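You operate a simulated robot arm through the tools that you are given. There is no shell and no other tool. Be economical: measure what you need, move in short steps, check, and stop when the job is done.

Carry out the task below with a simulated two-armed robot. There is one attempt and no reset: what you move stays moved.

JOB
Put the blue coupling on the top of the welder bench away on the middle shelf of the tall shelf rack. Pick up the white pouch from the shelf under the welder bench with one hand, pass it to the other hand and put it on the top of the welder bench. Put one of the blue valve with a white caps from the black pocket tray on the clear plate. Put the purple-ringed cylinder on the shelf under the base plate. Press the fifth blue square button marked "R" to switch it on. Take the black housing from the elevator side shelf and put it in the dark tray. Take the silver sleeve from the plate corner beside the arm by the belt and leave it on the laptop table. Put the red padlock labelled "shift a" on the coarse checker plate. Push the drawer of the reject bin shut. Take the battery pack with the earliest date from the top of the grey chute cabinet and put it on the shelf over the red tote. Fetch the black single valve from the work top of the tall shelf rack and set it on top of the purple pad. Do these in any order. Set down upright: blue coupling, blue valve with a white cap, black housing, battery pack.

Only the result counts: the job must be done as asked and must still hold three seconds after the hand-in. Knocking over, shifting, dropping, spilling or breaking anything else fails it. Lids that push on must go on centred and level and be pressed home; caps that screw on are set level and turned clockwise until they are tight.

ROBOT AND FRAMES
Two 7-joint arms with two-finger parallel grippers on one trunk, on a base that drives. Base frame: it is fixed to the floor where the robot stands at the start and does not move with it; the origin is under the middle of the robot, x ahead of it, y to its left, z up; the surface under the hand at the start is at about z = 0.86. Lengths are in m, angles in rad, forces in N, time in s.
The left shoulder is at the start at [0.05, 0.165, 1.105], the right one opposite. With the tool pointing down near the work surface each hand reaches from about 0.24 to 0.7 m from the robot's upright axis, wherever it stands, measured 20 degrees to its own side. Places, roughly: battery pack [-3.5, -4.75, 1]; black housing [-0.25, -2.75, 0.75]; black single valve (4x4x3 cm) [-3.6, -6.5, 0.9]; blue coupling (4x4x6 cm) [0.5, -0.1, 0.9]; blue valve with a white cap [1.25, -0.25, 1]; clear plate (10x10x1 cm) [2, -2.5, 0.9]; coarse checker plate [2, -2.5, 0.75]; dark tray (24x15x4 cm) [2.2, -3.8, 0.9]; drawer of the reject bin [-2.3, -4.7, 0.3]; fifth blue square button [2, -1.4, 0.9]; laptop table (18x34 cm) [-3.66, -2.82, 0.92]; middle shelf of the tall shelf rack [-3.8, -6.2, 1.3]; purple pad (6x5x5 cm) [-3.6, -6.7, 0.9]; purple-ringed cylinder (5x5x5 cm) [1.5, -0.4, 0.9]; red padlock [-2, -4.75, 1.25]; shelf over the red tote (25x36 cm) [-3.66, -5.46, 0.92]; shelf under the base plate [0.3, -4, 0.4]; silver sleeve (3x3x2 cm) [-0.3, -3.2, 0.9]; top of the welder bench [1.1, -0.2, 0.9]. Payload 3.91 kg a hand.
The tool frame of a hand sits at the grasp point between the pads (the TCP): z along the fingers, y along the line on which they close. The tips reach 0.03 m beyond it. The gripper opens to 0.11 m. The fingers are 0.02 m wide and 0.01 m thick; the gripper's body (0.048 by 0.112 m) begins 0.055 m behind the TCP.
Orientation is that of the tool frame in the base frame, as a unit quaternion [w, x, y, z]. With the fingers straight down and closing along the base's y, the tool's x points along the base's -x, its y along +y and its z along -z.

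CONTROLS
- The arms move only by the tool move_arm. It takes "left_increments", "right_increments" or both (then of equal length, played together; a hand with none holds still); each is a list of rows, each a list of 3 entries, a list of its own where there are three numbers: the closure in counts, from 0 (fully open) to 255 (shut), then the shift along the base's x, y, z in m, then the turn, a rotation vector about the base's x, y, z in rad. In form: [[claw, [tx, ty, tz], [wx, wy, wz]], ...]. A call has 1 to 20 rows; each row shifts and turns the commanded pose from where the row before left it. Each row takes 0.2 s and may step no farther than 0.05 m and 0.15 rad from the row before; otherwise, or with a gripper value out of range, the whole call is refused. Where a pose cannot be reached the arm comes as near as it can. A force on the tool above 40 N (or 10 N above the force at the start of the call, whichever is more), or a blocked arm, ends the call early, and 0.2 s more pass. Each finger travels about 0.045 m/s and halts on what it meets, pressing with about 44 N; the grip force reading is that of the motor and also rises with nothing between the fingers. The clock runs only during rows and for 0.2 s after the last one: add rows that do not move to give the fingers time. It gives the time, the measured TCP pose, the force on the tool (base axes), the opening and the grip force at its end, in the units of the frame above (readings bear some noise), with the torque about the TCP (base axes, N m) and any sound that the robot's microphone picked up, and new pictures: "views" is both (left out), scene, wrist or none (wrist: the cameras of the hands that moved).
- Cameras (640 x 400 px; columns grow to the right, rows downward): "scene" is now at [0.1172, -0.0204, 1.2841]; the picture's right is [-0.24, -0.97, 0.00], its down [-0.47, 0.11, -0.88] and it looks along [0.85, -0.21, -0.48] (base axes); focal length 226 px, centre (320, 200). "left" rides on the left gripper at [0.073, -0.017, -0.103] in its tool frame; the picture's right is [0.23, 0.97, 0.00], its down [-0.76, 0.18, -0.62] and it looks along [-0.61, 0.14, 0.78] (tool axes); focal length 222 px, centre (320, 200). "right" rides on the right gripper at [0.072, 0.017, -0.103] in its tool frame; the picture's right is [-0.23, 0.97, 0.00], its down [-0.76, -0.18, -0.62] and it looks along [-0.61, -0.14, 0.78] (tool axes); focal length 222 px, centre (320, 200). There is no depth. A picture from a camera that has moved, and an enlarged one, comes with that camera's place and axes in the base frame and with its lens.
- move_column(by): slides the trunk up (or, below 0, down) by that many m; the arms and the scene camera ride with it, the base frame stays. It gives what a move gives, with no picture.
- base_move(legs): drives the robot by 1 to 6 legs, each [ahead, left, turn to the left] in m, m and rad, along the robot's own axes; the way and the turn of a leg run together, so that a leg with both is an arc; at most 1.5 m and 3.142 rad a leg. The arms and the cameras ride along, it lands a little off, and it stops where it bumps. It gives what a move gives, and a new picture of the scene camera.
- pan_tilt(pan, tilt): turns the head with the scene camera to pan (to the left, within 1.396 rad either way) and tilt (down, from -0.506 to 1.204), counted from straight ahead of the robot. It gives what a move gives, and a new picture of the scene camera.
- inspect(camera, box): a new picture of the part [left, top, right, bottom] of that camera's present view, enlarged. No time passes.
- close_job(): hands the job in; it is judged then, once.

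Go step by step. Nothing tells you exact positions but the pictures and the camera data: compare them with the known pose of the tool, close in by small moves and look again before you grip or let go. The budget is 535 turns and 360 pictures, counting those below and the enlarged ones. Unless the task says otherwise, let go and move clear before handing in.

The tools are called as name(argument=value, ...) on one line, values as JSON. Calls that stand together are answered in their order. move_arm: Moves the arms, as the interface text tells. Its arguments: {"type":"object","properties":{"left_increments":{"type":"array","items":{"type":"array"}},"right_increments":{"type":"array","items":{"type":"array"}},"views":{"type":"string","enum":["both","scene","wrist","none"]}},"required":[]} The other tools are called the same way: move_column (by) slides the trunk up or down; base_move (legs) drives the base; pan_tilt (pan, tilt) turns the head that bears the scene camera; inspect (camera, box) takes an enlarged picture of a part of a camera's view; close_job () hands the job in.

At the start:

```text
time_s: 0.0
left_tool_pos: [0.4908, 0.0303, 1.1574]
left_tool_rot: [0.0, 0.0, 1.0, -0.001]
left_wrist_force: [0.1, -0.2, 0.3]
left_ft_torque: [0.06, -0.02, 0.0]
left_grip_width: 0.11
left_gripper_force: 0.1
right_tool_pos: [0.3458, -0.232, 1.1229]
right_tool_rot: [0.0, 0.0, 1.0, -0.001]
right_wrist_force: [0.5, -0.1, 0.2]
right_ft_torque: [0.01, 0.01, -0.02]
right_grip_width: 0.11
right_gripper_force: 0.1
trunk travel left (down, up): [-0.325, 0.178]
robot x, y, heading: [-0.0011, -0.003, 0.001]
head pan, tilt: [-0.241, 0.499]
```

scene: 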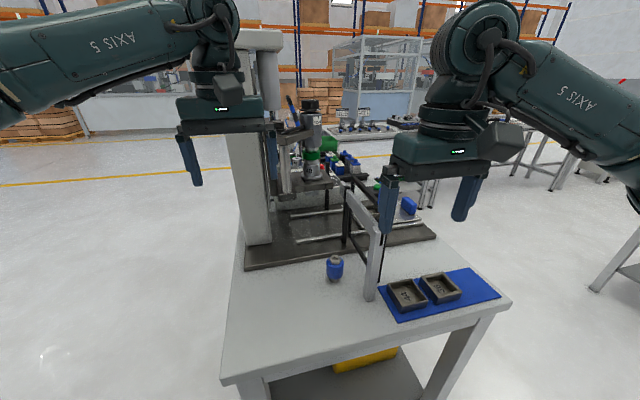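
right: 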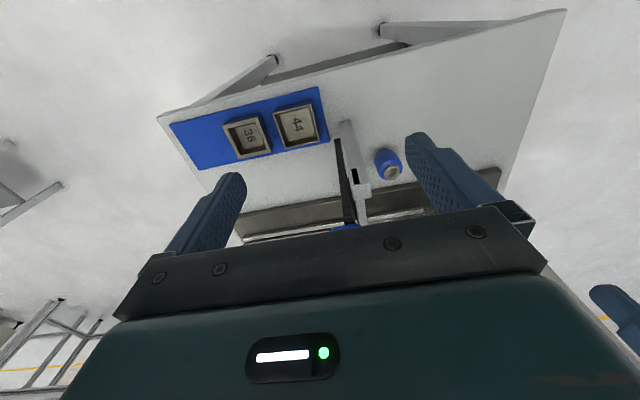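
left: 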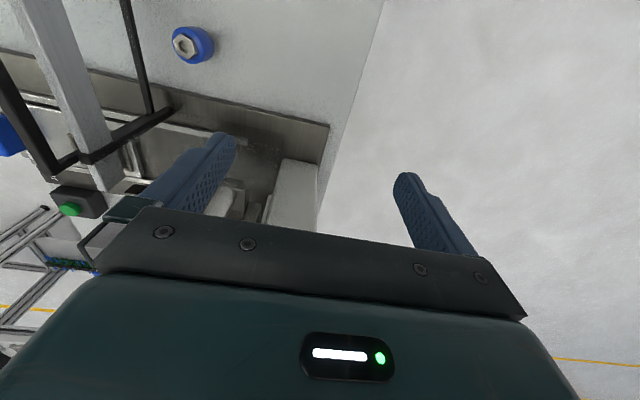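

I see the welder bench ahead, with the blue coupling at about [0.48, -0.15, 0.89]. I'll look around with the head before I move anything.

pan_tilt(pan=-0.2, tilt=1.0)

pan_tilt(pan=-1.3, tilt=0.3)

pan_tilt(pan=-0.2, tilt=0.2)

```text
time_s: 0.9
left_tool_pos: [0.4908, 0.0297, 1.1581]
left_tool_rot: [0.0, -0.001, 1.0, 0.0]
left_wrist_force: [0.2, 0.1, 0.2]
left_ft_torque: [0.01, 0.02, -0.01]
left_grip_width: 0.11
left_gripper_force: 0.0
right_tool_pos: [0.3463, -0.2318, 1.1239]
right_tool_rot: [0.0, 0.0, 1.0, 0.001]
right_wrist_force: [-0.4, 0.0, -0.6]
right_ft_torque: [0.01, 0.04, 0.0]
right_grip_width: 0.1102
right_gripper_force: 0.0
trunk travel left (down, up): [-0.325, 0.178]
robot x, y, heading: [-0.0046, 0.0008, -0.002]
head pan, tilt: [-0.201, 1.0]
camera scene: at [0.0971, -0.0126, 1.2431], right [-0.2, -0.98, 0.0], down [-0.82, 0.17, -0.54], along [0.53, -0.11, -0.84], focal length 226 px, centre (320, 200)
```

scene: 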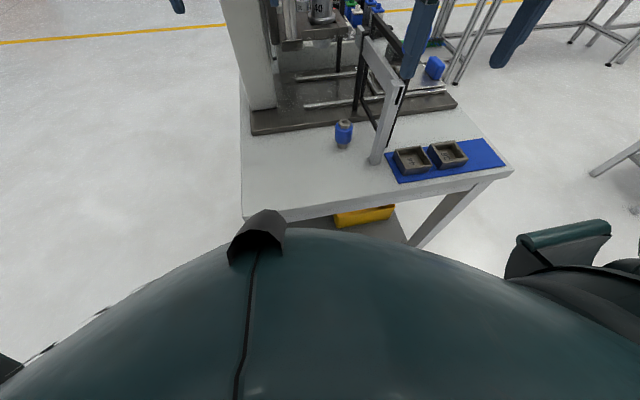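

```text
time_s: 2.3
left_tool_pos: [0.4911, 0.0299, 1.1578]
left_tool_rot: [0.0, -0.001, 1.0, 0.0]
left_wrist_force: [1.4, 0.2, 0.7]
left_ft_torque: [-0.02, -0.04, 0.0]
left_grip_width: 0.1099
left_gripper_force: 0.1
right_tool_pos: [0.3463, -0.2316, 1.124]
right_tool_rot: [-0.001, 0.001, 1.0, 0.0]
right_wrist_force: [-0.3, 0.9, -0.4]
right_ft_torque: [0.01, -0.01, -0.01]
right_grip_width: 0.1101
right_gripper_force: 0.1
trunk travel left (down, up): [-0.325, 0.178]
robot x, y, heading: [-0.0019, -0.0011, 0.003]
head pan, tilt: [-1.3, 0.3]
camera scene: at [0.0538, -0.0887, 1.3025], right [-0.96, -0.27, 0.0], down [-0.08, 0.29, -0.96], along [0.26, -0.92, -0.3], focal length 226 px, centre (320, 200)
```

scene: 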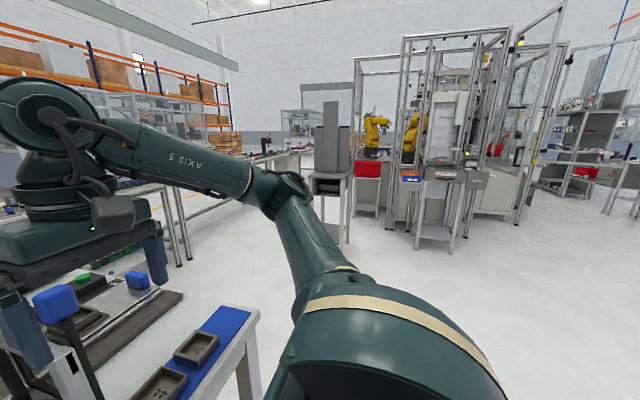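

```text
time_s: 3.6
left_tool_pos: [0.4907, 0.0296, 1.1574]
left_tool_rot: [0.0, -0.002, 1.0, 0.0]
left_wrist_force: [0.2, 0.3, -0.8]
left_ft_torque: [0.03, -0.01, -0.01]
left_grip_width: 0.11
left_gripper_force: 0.0
right_tool_pos: [0.346, -0.2302, 1.1232]
right_tool_rot: [0.0, 0.0, 1.0, 0.001]
right_wrist_force: [-1.0, 0.1, 0.4]
right_ft_torque: [0.03, 0.01, -0.02]
right_grip_width: 0.11
right_gripper_force: 0.1
trunk travel left (down, up): [-0.325, 0.178]
robot x, y, heading: [-0.0007, -0.0033, -0.0]
head pan, tilt: [-0.201, 0.201]
camera scene: at [0.1201, -0.0173, 1.3118], right [-0.2, -0.98, 0.0], down [-0.2, 0.04, -0.98], along [0.96, -0.2, -0.2], focal length 226 px, centre (320, 200)
```

scene: 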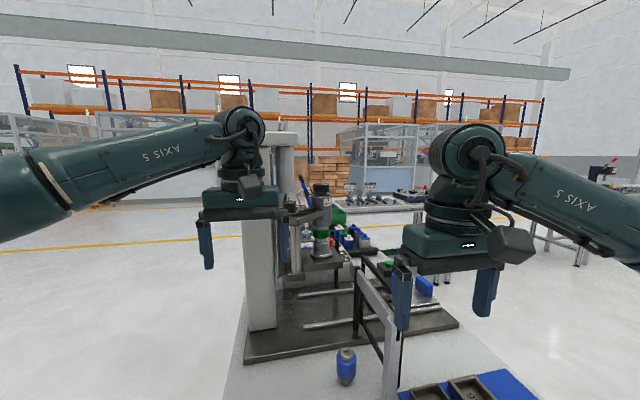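

The bench runs away from me and its lower shelf holds something yellow. I'll back off and lower the trunk so I can look under the bench.

base_move(legs=[[-0.7, 0, 0]])

move_column(by=-0.3)

pan_tilt(pan=-0.15, tilt=0.4)

```text
time_s: 7.5
left_tool_pos: [-0.221, 0.0303, 1.1587]
left_tool_rot: [-0.001, 0.0, 1.0, 0.0]
left_wrist_force: [-0.5, -1.0, -0.7]
left_ft_torque: [0.01, -0.06, 0.02]
left_grip_width: 0.1101
left_gripper_force: 0.1
right_tool_pos: [-0.3653, -0.2315, 1.123]
right_tool_rot: [0.0, 0.001, 1.0, 0.0]
right_wrist_force: [-0.4, -0.7, 0.0]
right_ft_torque: [-0.03, 0.01, -0.01]
right_grip_width: 0.11
right_gripper_force: 0.1
trunk travel left (down, up): [-0.325, 0.178]
robot x, y, heading: [-0.7105, 0.0019, -0.004]
head pan, tilt: [-0.201, 0.201]
camera scene: at [-0.5913, -0.0165, 1.3119], right [-0.2, -0.98, 0.0], down [-0.19, 0.04, -0.98], along [0.96, -0.2, -0.2], focal length 226 px, centre (320, 200)
```

scene: 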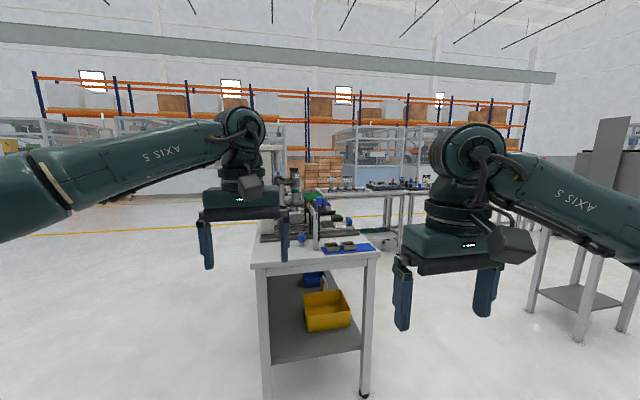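

```text
time_s: 10.5
left_tool_pos: [-0.2219, 0.0281, 0.8585]
left_tool_rot: [0.001, 0.001, 1.0, 0.0]
left_wrist_force: [0.5, 0.5, -0.4]
left_ft_torque: [-0.01, -0.02, -0.01]
left_grip_width: 0.11
left_gripper_force: 0.0
right_tool_pos: [-0.3651, -0.2313, 0.8236]
right_tool_rot: [-0.001, 0.001, 1.0, 0.0]
right_wrist_force: [-0.2, 0.0, 0.5]
right_ft_torque: [0.0, -0.03, 0.01]
right_grip_width: 0.1102
right_gripper_force: 0.1
trunk travel left (down, up): [-0.025, 0.478]
robot x, y, heading: [-0.7114, 0.005, -0.002]
head pan, tilt: [-0.201, 0.201]
```

```text
time_s: 11.2
left_tool_pos: [-0.22, 0.0291, 0.8581]
left_tool_rot: [0.0, 0.001, 1.0, 0.0]
left_wrist_force: [0.6, -0.7, 0.2]
left_ft_torque: [-0.03, -0.05, 0.0]
left_grip_width: 0.1099
left_gripper_force: 0.0
right_tool_pos: [-0.3646, -0.2315, 0.8233]
right_tool_rot: [0.0, 0.002, 1.0, 0.0]
right_wrist_force: [-0.6, -0.1, -0.5]
right_ft_torque: [-0.05, 0.02, -0.02]
right_grip_width: 0.11
right_gripper_force: 0.1
trunk travel left (down, up): [-0.025, 0.478]
robot x, y, heading: [-0.7097, 0.0007, -0.003]
head pan, tilt: [-0.15, 0.4]
camera scene: at [-0.5907, -0.0118, 0.9934], right [-0.15, -0.99, 0.0], down [-0.38, 0.06, -0.92], along [0.91, -0.14, -0.39], focal length 226 px, centre (320, 200)
```

scene: 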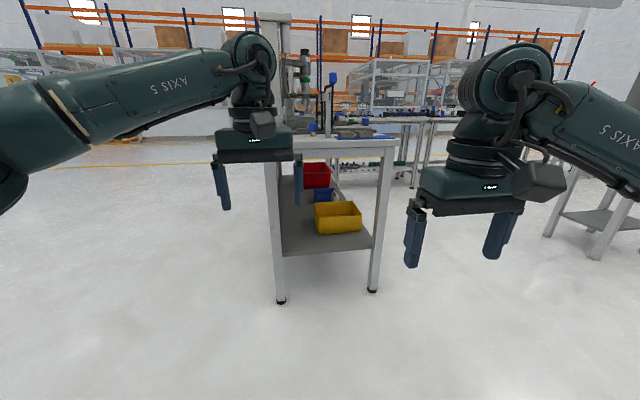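

The yellow, blue and red bins are on the lower shelf, and the pouch must be further in. I'll go around to the bench's open left side (+y) and look from there.

base_move(legs=[[0, 1.2, 0], [1.5, 0, 0], [0, 0, -1.571]])

pan_tilt(pan=0, tilt=0.3)

```text
time_s: 32.8
left_tool_pos: [0.7938, 0.7083, 0.8578]
left_tool_rot: [0.0, 0.712, 0.702, 0.001]
left_wrist_force: [0.6, 0.2, 0.8]
left_ft_torque: [0.0, -0.01, 0.0]
left_grip_width: 0.1098
left_gripper_force: 0.1
right_tool_pos: [0.5349, 0.8568, 0.8229]
right_tool_rot: [0.0, 0.712, 0.702, 0.0]
right_wrist_force: [0.4, -0.2, 0.0]
right_ft_torque: [0.06, -0.01, 0.03]
right_grip_width: 0.1099
right_gripper_force: 0.0
trunk travel left (down, up): [-0.025, 0.478]
robot x, y, heading: [0.7697, 1.1977, -1.585]
head pan, tilt: [-0.15, 0.4]
camera scene: at [0.756, 1.0809, 0.9933], right [-0.99, 0.16, 0.0], down [0.06, 0.38, -0.92], along [-0.15, -0.91, -0.39], focal length 226 px, centre (320, 200)
```

scene: 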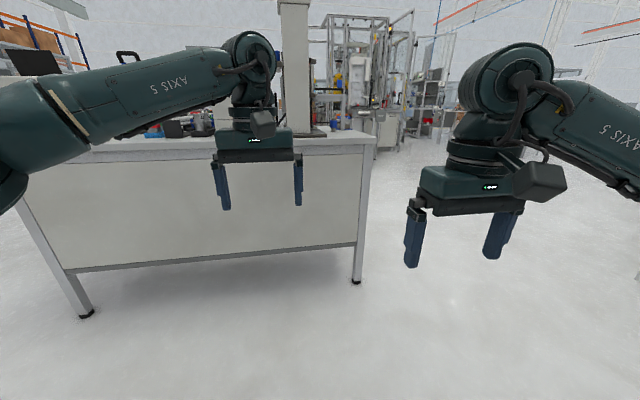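

```text
time_s: 33.5
left_tool_pos: [0.7948, 0.7095, 0.859]
left_tool_rot: [0.001, 0.712, 0.702, 0.0]
left_wrist_force: [0.1, -0.9, 0.0]
left_ft_torque: [0.01, -0.02, 0.0]
left_grip_width: 0.11
left_gripper_force: 0.0
right_tool_pos: [0.5355, 0.8576, 0.8232]
right_tool_rot: [0.001, 0.712, 0.702, -0.001]
right_wrist_force: [0.4, 0.5, 0.7]
right_ft_torque: [0.0, 0.04, 0.0]
right_grip_width: 0.1103
right_gripper_force: 0.0
trunk travel left (down, up): [-0.025, 0.478]
robot x, y, heading: [0.7729, 1.2018, -1.591]
head pan, tilt: [0.0, 0.3]
camera scene: at [0.7698, 1.0789, 1.0025], right [-1.0, 0.02, 0.0], down [0.0, 0.3, -0.96], along [-0.01, -0.96, -0.3], focal length 226 px, centre (320, 200)
```

scene: 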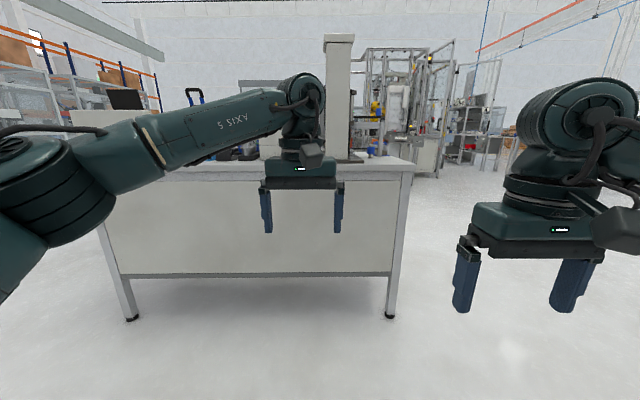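

The left side is closed by a panel, so I'll drive around the near end to the right (-y) side.

base_move(legs=[[0, -1.37, 0.02], [1.2, 0, 0], [1.1, 0, 0], [0, 0, 1.9]])

```text
time_s: 61.2
left_tool_pos: [-0.1143, -0.9179, 0.8584]
left_tool_rot: [0.0, -0.171, 0.985, 0.0]
left_wrist_force: [-0.3, 0.4, -1.1]
left_ft_torque: [-0.01, 0.01, 0.0]
left_grip_width: 0.1102
left_gripper_force: 0.1
right_tool_pos: [-0.1626, -1.2118, 0.823]
right_tool_rot: [0.0, -0.169, 0.986, 0.0]
right_wrist_force: [0.1, -0.8, 0.0]
right_ft_torque: [0.03, 0.01, -0.02]
right_grip_width: 0.11
right_gripper_force: 0.0
trunk travel left (down, up): [-0.025, 0.478]
robot x, y, heading: [-0.5663, -1.1089, 0.338]
head pan, tilt: [0.0, 0.3]
camera scene: at [-0.4515, -1.0668, 1.0026], right [0.33, -0.94, 0.0], down [-0.28, -0.1, -0.96], along [0.9, 0.32, -0.3], focal length 226 px, centre (320, 200)
```

scene: 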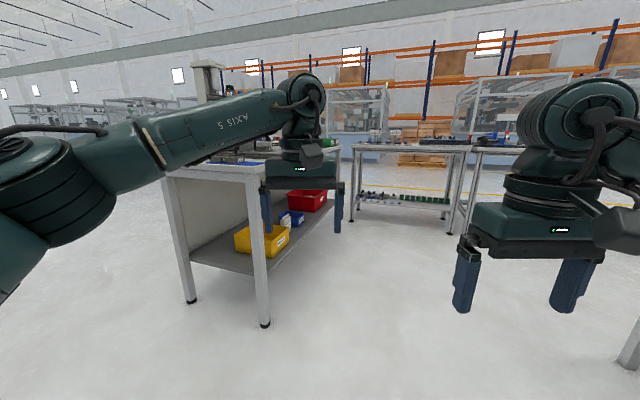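

The right side is open. I'll drive alongside it and face it.

base_move(legs=[[0, 0, -0.338], [1.4, -0.05, 0], [0, 0, 1.571]])

pan_tilt(pan=0, tilt=0.5)

```text
time_s: 73.0
left_tool_pos: [0.8056, -0.6622, 0.858]
left_tool_rot: [0.0, -0.702, 0.712, -0.001]
left_wrist_force: [0.3, 0.3, 0.2]
left_ft_torque: [0.02, 0.01, 0.02]
left_grip_width: 0.11
left_gripper_force: 0.2
right_tool_pos: [1.0653, -0.8102, 0.8228]
right_tool_rot: [0.0, -0.702, 0.712, 0.0]
right_wrist_force: [-0.1, 0.7, -0.2]
right_ft_torque: [0.0, -0.01, 0.01]
right_grip_width: 0.1099
right_gripper_force: 0.1
trunk travel left (down, up): [-0.025, 0.478]
robot x, y, heading: [0.8278, -1.15, 1.556]
head pan, tilt: [0.0, 0.3]
camera scene: at [0.8298, -1.0301, 1.0026], right [1.0, -0.02, 0.0], down [0.0, -0.3, -0.96], along [0.01, 0.96, -0.3], focal length 226 px, centre (320, 200)
```

scene: 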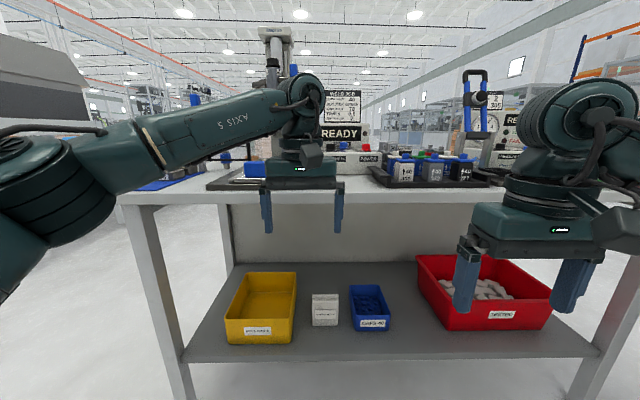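

```text
time_s: 73.7
left_tool_pos: [0.807, -0.6619, 0.8576]
left_tool_rot: [0.0, -0.702, 0.712, 0.0]
left_wrist_force: [-0.2, 0.2, -0.1]
left_ft_torque: [0.0, 0.0, 0.01]
left_grip_width: 0.1099
left_gripper_force: 0.0
right_tool_pos: [1.0645, -0.8117, 0.8244]
right_tool_rot: [0.0, -0.702, 0.712, 0.0]
right_wrist_force: [-0.5, -0.6, -0.3]
right_ft_torque: [-0.02, -0.02, -0.04]
right_grip_width: 0.1099
right_gripper_force: 0.1
trunk travel left (down, up): [-0.025, 0.478]
robot x, y, heading: [0.8298, -1.1536, 1.556]
head pan, tilt: [0.0, 0.499]
camera scene: at [0.8298, -1.0324, 0.9842], right [1.0, -0.02, 0.0], down [-0.01, -0.48, -0.88], along [0.01, 0.88, -0.48], focal length 226 px, centre (320, 200)
```

scene: 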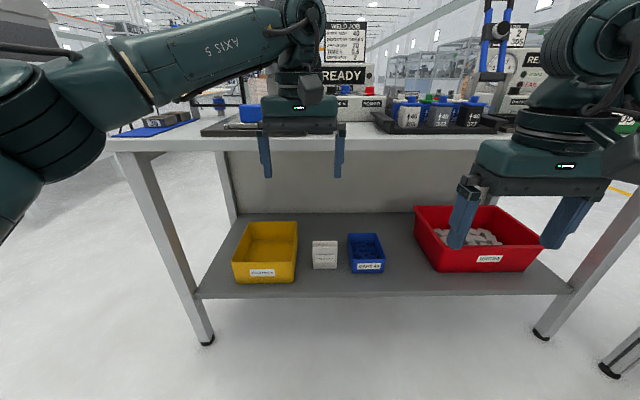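

I see a white pouch between the yellow and blue bins, and a tray of valves on the top. I'll enlarge both.

inspect(camera="scene", box=[220, 210, 400, 310])

inspect(camera="scene", box=[340, 60, 520, 160])

```text
3.56 times, centred on (310, 260) of scene
camera zoom: at [0.8298, -1.0324, 0.9842], right [1.0, -0.02, 0.0], down [-0.01, -0.48, -0.88], along [0.01, 0.88, -0.48], focal length 802 px, centre (356, -13)
```

zoom: 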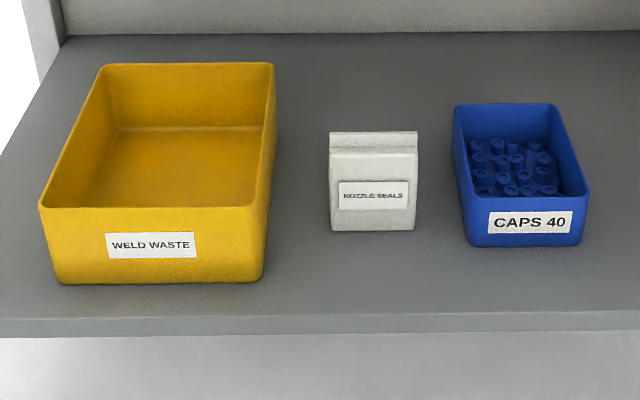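

```text
3.56 times, centred on (430, 110) of scene
camera zoom: at [0.8298, -1.0324, 0.9842], right [1.0, -0.02, 0.0], down [-0.01, -0.48, -0.88], along [0.01, 0.88, -0.48], focal length 802 px, centre (-71, 520)
```

zoom: 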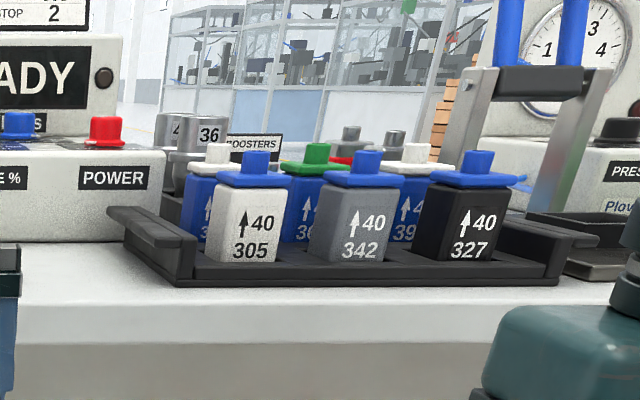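

The pouch stands at about [0.85, -0.36], on a shelf at z≈0.31, about 0.094 m wide. I'll pitch the left hand to 45° below the bench edge and move the base so the left hand lines up.

move_arm(left_increments=[[0, [0, -0.01, -0.045], [0.098, 0, 0]], [0, [0, -0.01, -0.045], [0.098, 0, 0]], [0, [0, -0.01, -0.045], [0.098, 0, 0]], [0, [0, -0.01, -0.045], [0.098, 0, 0]], [0, [0, 0, -0.045], [0.098, 0, 0]], [0, [0, 0, -0.045], [0.098, 0, 0]], [0, [0, 0, -0.045], [0.098, 0, 0]], [0, [0, 0, -0.045], [0.098, 0, 0]], [0, [0, 0, -0.02], [0, 0, 0.015]], [0, [0, 0, 0], [0, 0, 0]]], views="none")

base_move(legs=[[0, -0.2, 0.015]])

```text
time_s: 75.9
left_tool_pos: [0.8052, -0.7038, 0.4775]
left_tool_rot: [-0.266, 0.654, -0.653, -0.274]
left_wrist_force: [-0.5, -1.0, 0.6]
left_ft_torque: [0.0, 0.0, 0.04]
left_grip_width: 0.1099
left_gripper_force: 0.0
right_tool_pos: [1.065, -0.8114, 0.8233]
right_tool_rot: [0.0, -0.701, 0.713, 0.0]
right_wrist_force: [-0.5, -0.7, 0.8]
right_ft_torque: [0.0, 0.0, 0.01]
right_grip_width: 0.1101
right_gripper_force: 0.1
trunk travel left (down, up): [-0.025, 0.478]
robot x, y, heading: [0.8305, -1.1536, 1.561]
head pan, tilt: [0.0, 0.499]
```

```text
time_s: 78.3
left_tool_pos: [0.9978, -0.7056, 0.4769]
left_tool_rot: [-0.264, 0.659, -0.648, -0.276]
left_wrist_force: [0.0, 0.5, 0.2]
left_ft_torque: [0.01, -0.01, -0.02]
left_grip_width: 0.1101
left_gripper_force: 0.0
right_tool_pos: [1.2593, -0.8085, 0.8224]
right_tool_rot: [0.001, 0.708, -0.707, 0.0]
right_wrist_force: [1.1, 0.1, -0.4]
right_ft_torque: [0.0, -0.02, 0.01]
right_grip_width: 0.1103
right_gripper_force: 0.1
trunk travel left (down, up): [-0.025, 0.478]
robot x, y, heading: [1.0273, -1.1552, 1.572]
head pan, tilt: [0.0, 0.499]
camera scene: at [1.0272, -1.0339, 0.9842], right [1.0, 0.0, 0.0], down [0.0, -0.48, -0.88], along [0.0, 0.88, -0.48], focal length 226 px, centre (320, 200)
```

scene: 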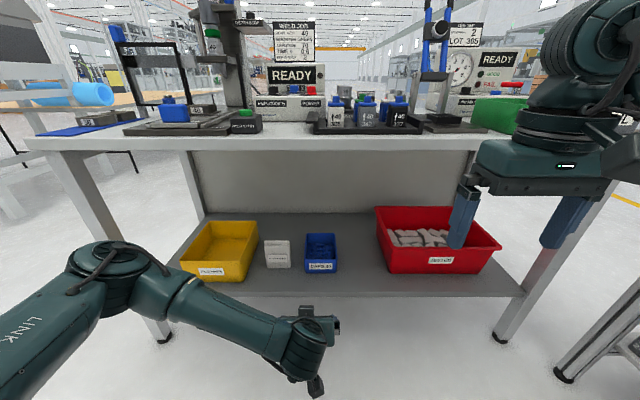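

The arm is clear below the edge. I'll move forward 0.15 and line up the left hand with the pouch.

base_move(legs=[[0.15, 0, 0]])

move_arm(left_increments=[[0, [-0.045, 0, 0], [0, 0, -0.015]], [0, [-0.045, 0, 0], [0, 0, 0]], [0, [-0.045, 0, 0], [0, 0, 0]], [0, [-0.004, 0, 0], [0, 0, 0]], [0, [0, 0, 0], [0, 0, 0]]], views="both")

```text
time_s: 79.7
left_tool_pos: [0.9968, -0.5549, 0.4775]
left_tool_rot: [-0.264, 0.66, -0.647, -0.277]
left_wrist_force: [0.3, -0.6, 0.9]
left_ft_torque: [0.01, 0.01, 0.04]
left_grip_width: 0.11
left_gripper_force: 0.1
right_tool_pos: [1.2583, -0.6586, 0.824]
right_tool_rot: [0.0, 0.708, -0.706, 0.0]
right_wrist_force: [0.0, -0.4, 0.5]
right_ft_torque: [0.04, 0.03, -0.01]
right_grip_width: 0.1101
right_gripper_force: 0.1
trunk travel left (down, up): [-0.025, 0.478]
robot x, y, heading: [1.0264, -1.008, 1.573]
head pan, tilt: [0.0, 0.499]
camera scene: at [1.027, -0.8835, 0.9842], right [1.0, 0.0, 0.0], down [0.0, -0.48, -0.88], along [0.0, 0.88, -0.48], focal length 226 px, centre (320, 200)
```

scene: 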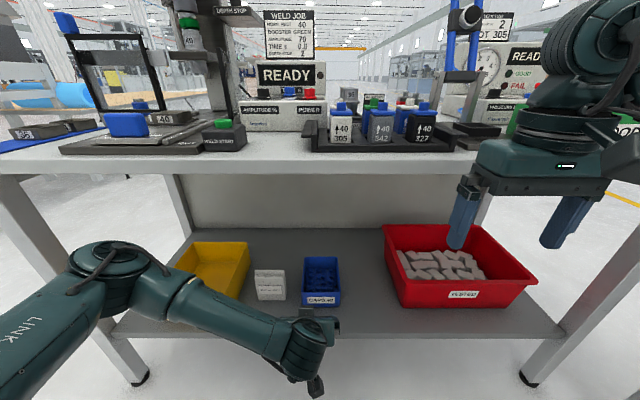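

```text
time_s: 80.9
left_tool_pos: [0.86, -0.5543, 0.4795]
left_tool_rot: [-0.266, 0.655, -0.652, -0.274]
left_wrist_force: [-0.6, 0.6, -0.4]
left_ft_torque: [0.01, 0.03, 0.04]
left_grip_width: 0.1101
left_gripper_force: 0.1
right_tool_pos: [1.2587, -0.6587, 0.8236]
right_tool_rot: [0.0, 0.708, -0.706, 0.0]
right_wrist_force: [0.5, 0.2, -0.6]
right_ft_torque: [0.02, -0.02, -0.02]
right_grip_width: 0.1101
right_gripper_force: 0.2
trunk travel left (down, up): [-0.025, 0.478]
robot x, y, heading: [1.0278, -1.0073, 1.573]
head pan, tilt: [0.0, 0.499]
camera scene: at [1.027, -0.8834, 0.9842], right [1.0, 0.0, 0.0], down [0.0, -0.48, -0.88], along [0.0, 0.88, -0.48], focal length 226 px, centre (320, 200)
camera left: at [0.8781, -0.679, 0.4997], right [-0.97, -0.17, -0.15], down [-0.17, 0.1, 0.98], along [-0.15, 0.98, -0.12], focal length 222 px, centre (320, 200)
```

scene: 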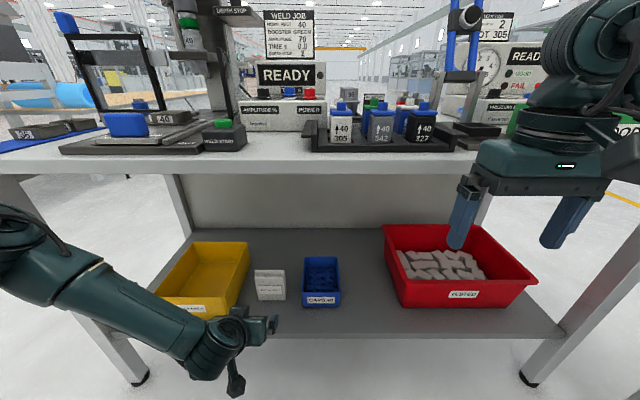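
left: 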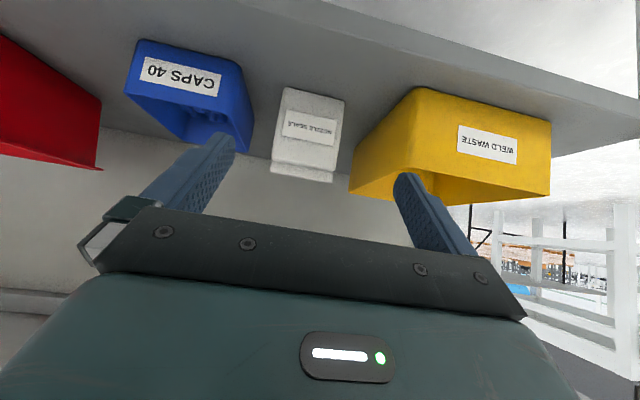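

Triangulated, the pouch is centred at x≈0.857 and y≈-0.335, base at z≈0.293, top at 0.42. I'll approach along the tool axis, stopping partway to check.

move_arm(left_increments=[[0, [-0.002, 0.042, 0.01], [0, 0, 0]], [0, [0, 0.042, 0.01], [0, 0, 0]], [0, [0, 0.03, -0.03], [0, 0, 0]], [0, [0, 0.03, -0.03], [0, 0, 0]], [0, [0, 0, 0], [0, 0, 0]]], views="wrist")

```text
time_s: 82.1
left_tool_pos: [0.8551, -0.4099, 0.4383]
left_tool_rot: [-0.266, 0.654, -0.653, -0.274]
left_wrist_force: [-0.1, 0.2, -0.7]
left_ft_torque: [-0.01, 0.03, -0.03]
left_grip_width: 0.11
left_gripper_force: 0.0
right_tool_pos: [1.2598, -0.6586, 0.8229]
right_tool_rot: [0.0, 0.708, -0.706, 0.0]
right_wrist_force: [-0.2, 0.3, 1.3]
right_ft_torque: [-0.04, 0.03, -0.01]
right_grip_width: 0.11
right_gripper_force: 0.0
trunk travel left (down, up): [-0.025, 0.478]
robot x, y, heading: [1.0229, -1.0049, 1.571]
head pan, tilt: [0.0, 0.499]
camera left: at [0.8747, -0.5334, 0.4579], right [-0.97, -0.17, -0.15], down [-0.17, 0.1, 0.98], along [-0.15, 0.98, -0.12], focal length 222 px, centre (320, 200)
```

left: 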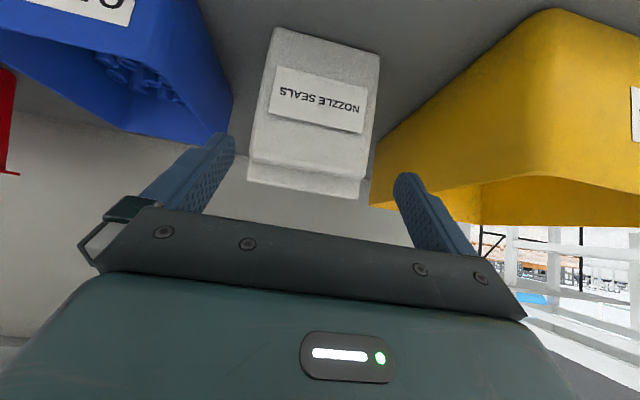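

The pouch spans x≈0.811–0.909, so I shift +5 mm in x and go on in steps.

move_arm(left_increments=[[0, [0.005, 0, -0.02], [0, 0, 0]], [0, [0, 0.02, -0.03], [0, 0, 0]], [0, [0, 0, 0], [0, 0, 0]]], views="wrist")

```text
time_s: 82.9
left_tool_pos: [0.8612, -0.3895, 0.3881]
left_tool_rot: [-0.266, 0.654, -0.653, -0.274]
left_wrist_force: [-0.2, 0.0, 0.0]
left_ft_torque: [0.01, 0.05, 0.01]
left_grip_width: 0.1101
left_gripper_force: 0.0
right_tool_pos: [1.2598, -0.6585, 0.8232]
right_tool_rot: [0.0, -0.707, 0.707, -0.001]
right_wrist_force: [-0.6, 0.3, 0.6]
right_ft_torque: [-0.01, -0.01, -0.01]
right_grip_width: 0.11
right_gripper_force: 0.1
trunk travel left (down, up): [-0.025, 0.478]
robot x, y, heading: [1.0282, -1.0058, 1.573]
head pan, tilt: [0.0, 0.499]
camera left: at [0.8796, -0.5133, 0.4087], right [-0.97, -0.17, -0.15], down [-0.17, 0.1, 0.98], along [-0.15, 0.98, -0.12], focal length 222 px, centre (320, 200)
```

left: 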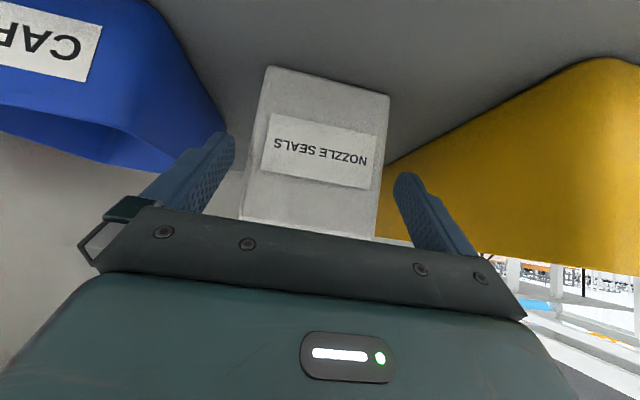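

The pouch is centred between the fingertips, so I advance over it.

move_arm(left_increments=[[0, [0, 0.02, -0.01], [0, 0, 0]], [0, [0, 0.02, -0.01], [0, 0, 0]], [0, [0, 0.01, -0.008], [0, 0, 0]], [0, [0, 0, 0], [0, 0, 0]]], views="wrist")

```text
time_s: 83.9
left_tool_pos: [0.8614, -0.34, 0.3602]
left_tool_rot: [-0.267, 0.654, -0.652, -0.274]
left_wrist_force: [-0.4, 0.0, 2.3]
left_ft_torque: [-0.01, -0.09, -0.05]
left_grip_width: 0.1098
left_gripper_force: 0.0
right_tool_pos: [1.258, -0.658, 0.8227]
right_tool_rot: [0.0, 0.707, -0.707, 0.0]
right_wrist_force: [-0.8, 0.0, 0.2]
right_ft_torque: [-0.03, 0.01, 0.01]
right_grip_width: 0.1099
right_gripper_force: 0.0
trunk travel left (down, up): [-0.025, 0.478]
robot x, y, heading: [1.0262, -1.0037, 1.568]
head pan, tilt: [0.0, 0.499]
camera left: at [0.8803, -0.4641, 0.3806], right [-0.97, -0.17, -0.15], down [-0.17, 0.1, 0.98], along [-0.15, 0.98, -0.12], focal length 222 px, centre (320, 200)
```

left: 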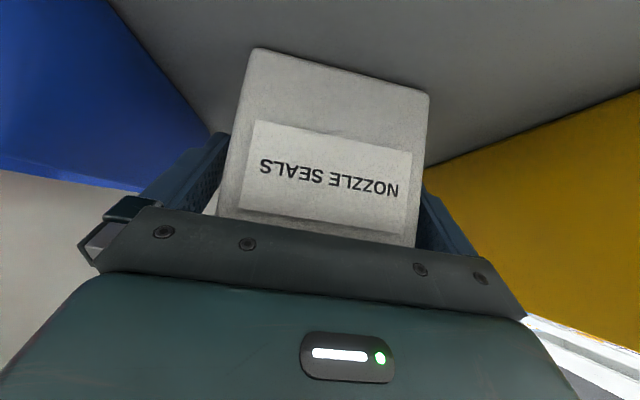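

The fingers straddle the pouch, so I close and lift slightly.

move_arm(left_increments=[[120, [0, 0, 0], [0, 0, 0]], [200, [0, 0, 0], [0, 0, 0]], [255, [0, 0, 0], [0, 0, 0]], [255, [0, 0, 0], [0, 0, 0]], [255, [0, 0, 0.01], [0, 0, 0]], [255, [0, 0, 0.02], [0, 0, 0]], [255, [0, 0, 0], [0, 0, 0]]], views="wrist")

```text
time_s: 85.5
left_tool_pos: [0.8611, -0.3395, 0.3917]
left_tool_rot: [-0.265, 0.654, -0.653, -0.274]
left_wrist_force: [-0.3, 0.3, -0.3]
left_ft_torque: [-0.02, 0.0, -0.04]
left_grip_width: 0.0994
left_gripper_force: 44.0
right_tool_pos: [1.2591, -0.6584, 0.8237]
right_tool_rot: [0.0, 0.708, -0.706, 0.0]
right_wrist_force: [-0.6, 0.2, 0.4]
right_ft_torque: [-0.02, 0.01, 0.0]
right_grip_width: 0.1099
right_gripper_force: 0.1
trunk travel left (down, up): [-0.025, 0.478]
robot x, y, heading: [1.0264, -1.0013, 1.573]
head pan, tilt: [0.0, 0.499]
camera left: at [0.8802, -0.4639, 0.4109], right [-0.97, -0.17, -0.15], down [-0.17, 0.1, 0.98], along [-0.15, 0.98, -0.12], focal length 222 px, centre (320, 200)
```

left: 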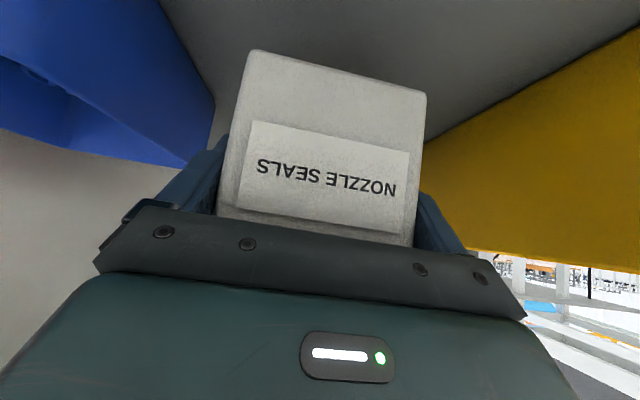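

It is gripped and lifted. I'll pull it out, then back off and raise the trunk.

move_arm(left_increments=[[255, [0, 0, 0.04], [0, 0, 0]], [255, [0, -0.045, 0], [0, 0, 0]], [255, [0, -0.045, 0], [0, 0, 0]], [255, [0, -0.045, 0], [0, 0, 0]], [255, [0, -0.045, 0], [0, 0, 0]], [255, [0, 0, 0], [0, 0, 0]]], views="none")

base_move(legs=[[-0.3, 0, 0]])

move_column(by=0.35)

pan_tilt(pan=0.1, tilt=0.55)

```text
time_s: 86.9
left_tool_pos: [0.8626, -0.4987, 0.4305]
left_tool_rot: [-0.265, 0.654, -0.653, -0.274]
left_wrist_force: [0.8, 0.6, -1.3]
left_ft_torque: [-0.02, 0.02, -0.01]
left_grip_width: 0.0995
left_gripper_force: 44.2
left hand out of reach, approached as far as the arm can: row 5
right_tool_pos: [1.2581, -0.6593, 0.8228]
right_tool_rot: [0.001, 0.708, -0.707, 0.0]
right_wrist_force: [-0.6, -0.4, -0.5]
right_ft_torque: [0.02, 0.02, -0.04]
right_grip_width: 0.1102
right_gripper_force: 0.0
trunk travel left (down, up): [-0.025, 0.478]
robot x, y, heading: [1.0283, -1.0064, 1.574]
head pan, tilt: [0.0, 0.499]
```

```text
time_s: 89.0
left_tool_pos: [0.8647, -0.8007, 0.4309]
left_tool_rot: [0.267, -0.652, 0.655, 0.273]
left_wrist_force: [-0.4, -0.3, 0.6]
left_ft_torque: [-0.03, 0.0, 0.01]
left_grip_width: 0.0997
left_gripper_force: 44.5
right_tool_pos: [1.2599, -0.9642, 0.8223]
right_tool_rot: [-0.001, -0.705, 0.709, 0.001]
right_wrist_force: [0.4, 0.3, 0.1]
right_ft_torque: [0.02, -0.02, -0.01]
right_grip_width: 0.1101
right_gripper_force: 0.0
trunk travel left (down, up): [-0.025, 0.478]
robot x, y, heading: [1.0267, -1.3098, 1.563]
head pan, tilt: [0.0, 0.499]
camera scene: at [1.0271, -1.1877, 0.9842], right [1.0, -0.01, 0.0], down [0.0, -0.48, -0.88], along [0.0, 0.88, -0.48], focal length 226 px, centre (320, 200)
```

scene: 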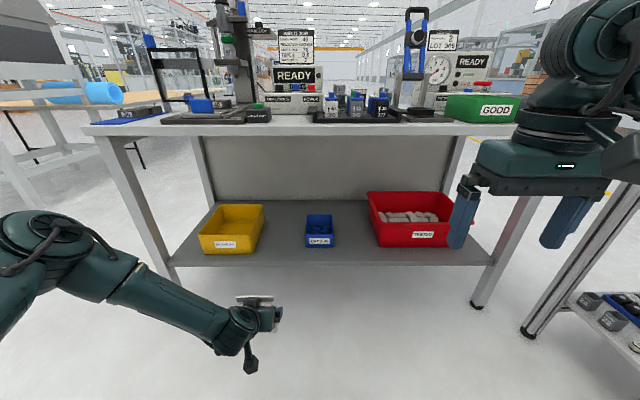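

```text
time_s: 92.4
left_tool_pos: [0.8649, -0.8012, 0.7812]
left_tool_rot: [0.267, -0.652, 0.655, 0.273]
left_wrist_force: [0.2, 0.1, -0.8]
left_ft_torque: [-0.03, 0.02, 0.01]
left_grip_width: 0.0994
left_gripper_force: 43.8
right_tool_pos: [1.2608, -0.9636, 1.1735]
right_tool_rot: [0.0, -0.705, 0.709, 0.0]
right_wrist_force: [0.2, -0.5, 0.4]
right_ft_torque: [-0.02, 0.01, -0.02]
right_grip_width: 0.1099
right_gripper_force: 0.1
trunk travel left (down, up): [-0.375, 0.128]
robot x, y, heading: [1.0303, -1.3071, 1.562]
head pan, tilt: [0.0, 0.499]
```

```text
time_s: 93.0
left_tool_pos: [0.8659, -0.8012, 0.7814]
left_tool_rot: [0.266, -0.652, 0.655, 0.274]
left_wrist_force: [0.1, 0.8, -1.1]
left_ft_torque: [0.01, 0.02, -0.01]
left_grip_width: 0.0993
left_gripper_force: 43.8
right_tool_pos: [1.2601, -0.9637, 1.173]
right_tool_rot: [-0.001, -0.706, 0.708, 0.0]
right_wrist_force: [0.8, -0.5, 0.8]
right_ft_torque: [0.01, 0.0, 0.0]
right_grip_width: 0.1098
right_gripper_force: 0.1
trunk travel left (down, up): [-0.375, 0.128]
robot x, y, heading: [1.027, -1.3062, 1.566]
head pan, tilt: [0.099, 0.55]
camera scene: at [1.0182, -1.1893, 1.3296], right [1.0, 0.09, 0.0], down [0.05, -0.52, -0.85], along [-0.08, 0.85, -0.52], focal length 226 px, centre (320, 200)
```

scene: 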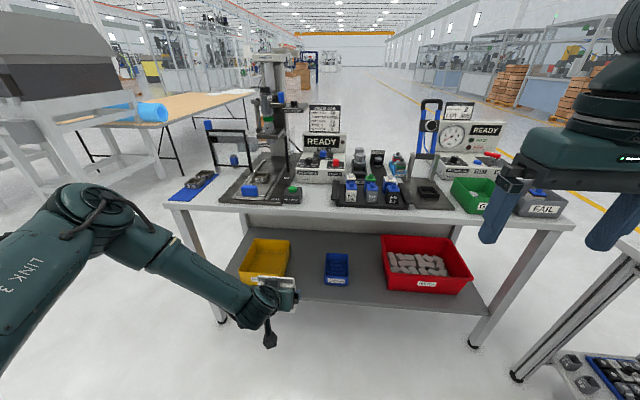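

The pouch is held. Before the handover I'll enlarge the bench top to find free space.

inspect(camera="scene", box=[160, 120, 400, 270])

inspect(camera="scene", box=[320, 110, 560, 260])

```text
2.67 times, centred on (280, 195) of scene
camera zoom: at [1.0182, -1.1893, 1.3296], right [1.0, 0.09, 0.0], down [0.05, -0.52, -0.85], along [-0.08, 0.85, -0.52], focal length 602 px, centre (427, 213)
```

zoom: 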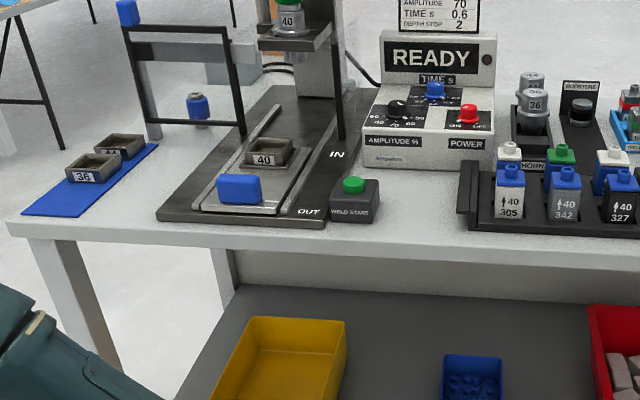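

```text
2.67 times, centred on (440, 185) of scene
camera zoom: at [1.0182, -1.1893, 1.3296], right [1.0, 0.09, 0.0], down [0.05, -0.52, -0.85], along [-0.08, 0.85, -0.52], focal length 602 px, centre (0, 240)
```

zoom: 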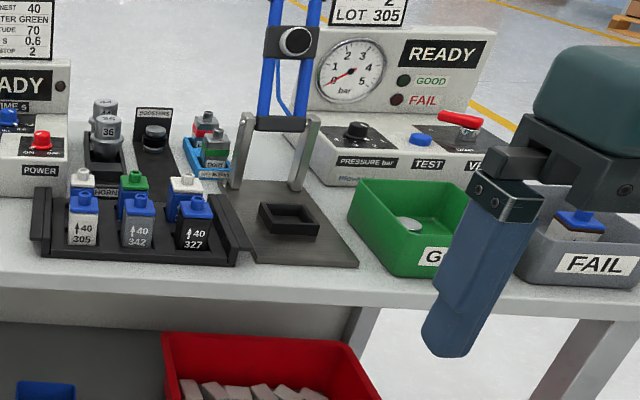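

Free spot for the pouch: about x 0.87–0.99, y -0.49…-0.27, between the weld-start box and the tray. I'll bring the pouch in front of the robot and turn the right hand to point left, for a side handover.

move_arm(left_increments=[[255, [0.0032, -0.0025, 0.011], [0, 0, 0]], [255, [0.0032, -0.0025, 0.011], [0, 0, 0]], [255, [0.0032, -0.0025, 0.011], [0, 0, 0]], [255, [0.0032, -0.0025, 0.011], [0, 0, 0]], [255, [0.0032, -0.0025, 0.011], [0, 0, 0]], [255, [0.0032, -0.0025, 0.011], [0, 0, 0]], [255, [0.0032, -0.0025, 0.011], [0, 0, 0]], [255, [0.0032, -0.0025, 0.011], [0, 0, 0]], [255, [0.0032, -0.0025, 0.011], [0, 0, 0]], [255, [0.0032, -0.0025, 0.011], [0, 0, 0]], [255, [0.0032, -0.0025, 0.011], [0, 0, 0]], [255, [0.0032, -0.0025, 0.011], [0, 0, 0]], [255, [0.0032, -0.0025, 0.011], [0, 0, 0]], [255, [0.0032, -0.0025, 0.011], [0, 0, 0]], [255, [0.0032, -0.0025, 0.011], [0, 0, 0]], [255, [0.0032, -0.0025, 0.011], [0, 0, 0]], [255, [0.0032, -0.0025, 0.011], [0, 0, 0]], [255, [0.0032, -0.0025, 0.011], [0, 0, 0]], [255, [0.0032, -0.0025, 0.011], [0, 0, 0]], [255, [0.0032, -0.0025, 0.011], [0, 0, 0]]], right_increments=[[0, [-0.006, 0.0057, -0.006], [0, 0, 0.1428]], [0, [-0.006, 0.0057, -0.006], [0, 0, 0.1428]], [0, [-0.006, 0.0057, -0.006], [0, 0, 0.1428]], [0, [-0.006, 0.0057, -0.006], [0, 0, 0.1428]], [0, [-0.006, 0.0057, -0.006], [0, 0, 0.1428]], [0, [-0.006, 0.0057, -0.006], [0, 0, 0.1428]], [0, [-0.006, 0.0057, -0.006], [0, 0, 0.1428]], [0, [-0.006, 0.0057, -0.006], [0, 0, 0.1428]], [0, [-0.006, 0.0057, -0.006], [0, 0, 0.1428]], [0, [-0.006, 0.0057, -0.006], [0, 0, 0.1428]], [0, [-0.006, 0.0057, -0.006], [0, 0, 0.1428]], [0, [-0.006, 0.0057, -0.006], [0, 0.1358, 0]], [0, [-0.006, 0.0057, -0.006], [0, 0.1358, 0]], [0, [-0.006, 0.0057, -0.006], [0, 0.1358, 0]], [0, [-0.006, 0.0057, -0.006], [0, 0.1358, 0]], [0, [-0.006, 0.0057, -0.006], [0, 0.1358, 0]], [0, [-0.006, 0.0057, -0.006], [0, 0.1358, 0]], [0, [-0.006, 0.0057, -0.006], [0, 0.1358, 0]], [0, [-0.006, 0.0057, -0.006], [0, 0.1358, 0]], [0, [-0.006, 0.0057, -0.006], [0, 0.1358, 0]]], views="none")

pan_tilt(pan=0.1, tilt=0.7)

inspect(camera="right", box=[0, 0, 640, 400])

```text
time_s: 97.2
left_tool_pos: [0.93, -0.8501, 1.0022]
left_tool_rot: [0.267, -0.652, 0.654, 0.274]
left_wrist_force: [-0.3, -0.9, -0.9]
left_ft_torque: [-0.01, -0.01, -0.01]
left_grip_width: 0.0996
left_gripper_force: 44.4
right_tool_pos: [1.074, -1.0117, 1.0891]
right_tool_rot: [0.007, 0.956, -0.027, -0.292]
right_wrist_force: [-0.3, 0.5, 0.3]
right_ft_torque: [-0.01, -0.01, 0.02]
right_grip_width: 0.1099
right_gripper_force: 0.0
right hand out of reach, approached as far as the arm can: row 8, 9, 10, 11, 12, 13, 14, 16, 17, 18, 19, 20
trunk travel left (down, up): [-0.375, 0.128]
robot x, y, heading: [1.0291, -1.3089, 1.558]
head pan, tilt: [0.099, 0.55]
```

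```text
time_s: 98.0
left_tool_pos: [0.9313, -0.85, 1.0016]
left_tool_rot: [0.267, -0.652, 0.655, 0.273]
left_wrist_force: [0.5, -0.1, 0.8]
left_ft_torque: [-0.01, -0.04, -0.02]
left_grip_width: 0.0995
left_gripper_force: 44.4
right_tool_pos: [1.0751, -1.011, 1.0894]
right_tool_rot: [0.007, 0.956, -0.027, -0.293]
right_wrist_force: [0.0, 0.2, 0.5]
right_ft_torque: [-0.01, 0.01, 0.01]
right_grip_width: 0.1099
right_gripper_force: 0.0
trunk travel left (down, up): [-0.375, 0.128]
robot x, y, heading: [1.0257, -1.3066, 1.567]
head pan, tilt: [0.099, 0.7]
camera scene: at [1.0186, -1.1941, 1.3165], right [1.0, 0.09, 0.0], down [0.06, -0.64, -0.77], along [-0.07, 0.76, -0.64], focal length 226 px, centre (320, 200)
```

scene: 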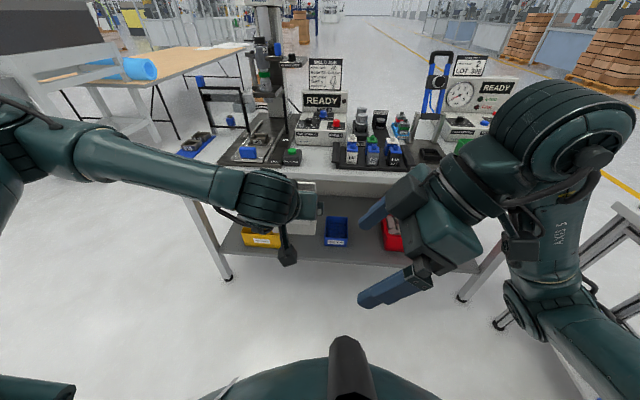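

```text
1.00 times, centred on (320, 200) of right (not enlarged: the box is as wide or as high as the picture)
camera zoom: at [1.1903, -1.0314, 1.1349], right [-0.23, -0.96, 0.16], down [-0.27, 0.22, 0.94], along [-0.93, 0.18, -0.31], focal length 222 px, centre (320, 200)
```

zoom: 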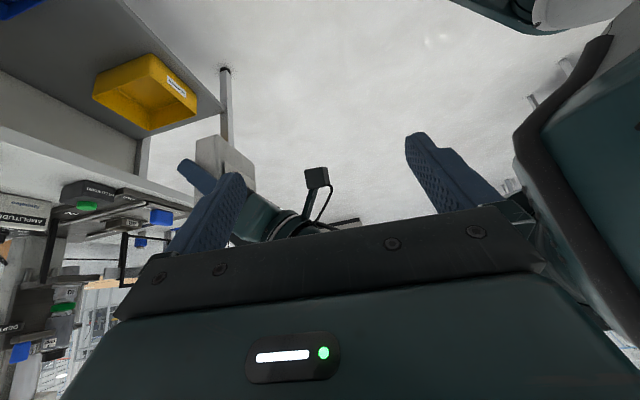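

The right hand is only partly pitched and too near the body. I'll move it forward and finish the pitch.

move_arm(right_increments=[[0, [0.01, 0.03, -0.008], [0, 0, 0]], [0, [0.01, 0.03, -0.008], [0, 0, 0]], [0, [0.01, 0.03, -0.008], [0, 0, 0]], [0, [0.01, 0.03, -0.008], [0, 0, 0]], [0, [0.01, 0.03, -0.008], [0, 0, 0]], [0, [0.01, 0.01, -0.008], [0, 0.125, 0]], [0, [0.01, 0, 0], [0, 0.125, 0]], [0, [0, 0, 0], [0, 0.125, 0]], [0, [0, 0, 0], [0, 0.125, 0]], [0, [0, 0, 0], [0, 0.125, 0]], [0, [0, 0, 0], [0, 0, 0]]], views="both")

```text
time_s: 100.3
left_tool_pos: [0.9297, -0.852, 1.0014]
left_tool_rot: [0.267, -0.652, 0.655, 0.274]
left_wrist_force: [0.4, 0.8, -0.1]
left_ft_torque: [0.01, 0.02, -0.01]
left_grip_width: 0.0993
left_gripper_force: 44.6
right_tool_pos: [1.0729, -1.0115, 1.0894]
right_tool_rot: [0.007, 0.956, -0.027, -0.293]
right_wrist_force: [-0.3, 0.3, -0.7]
right_ft_torque: [0.0, 0.0, 0.03]
right_grip_width: 0.1101
right_gripper_force: 0.1
right hand out of reach, approached as far as the arm can: row 1, 2, 3, 4, 5, 6, 7, 8, 9, 10
trunk travel left (down, up): [-0.375, 0.128]
robot x, y, heading: [1.0275, -1.3093, 1.567]
head pan, tilt: [0.099, 0.7]
camera scene: at [1.0186, -1.1941, 1.3164], right [1.0, 0.09, 0.0], down [0.06, -0.64, -0.76], along [-0.07, 0.76, -0.64], focal length 226 px, centre (320, 200)
camera right: at [1.1903, -1.0314, 1.1349], right [-0.23, -0.96, 0.16], down [-0.27, 0.22, 0.94], along [-0.93, 0.18, -0.31], focal length 222 px, centre (320, 200)
```

scene: 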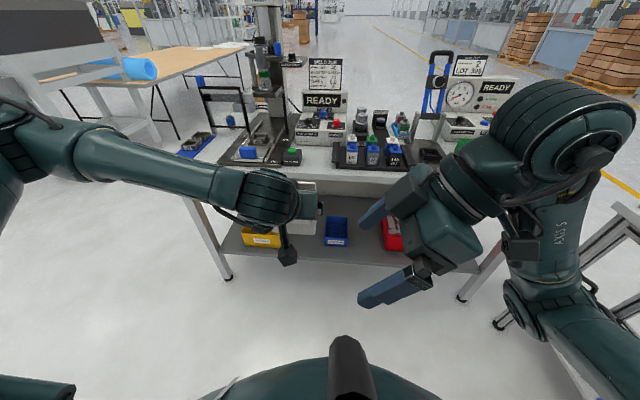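
right: 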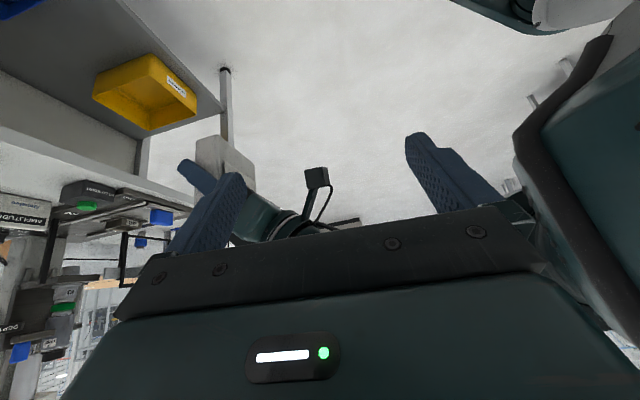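

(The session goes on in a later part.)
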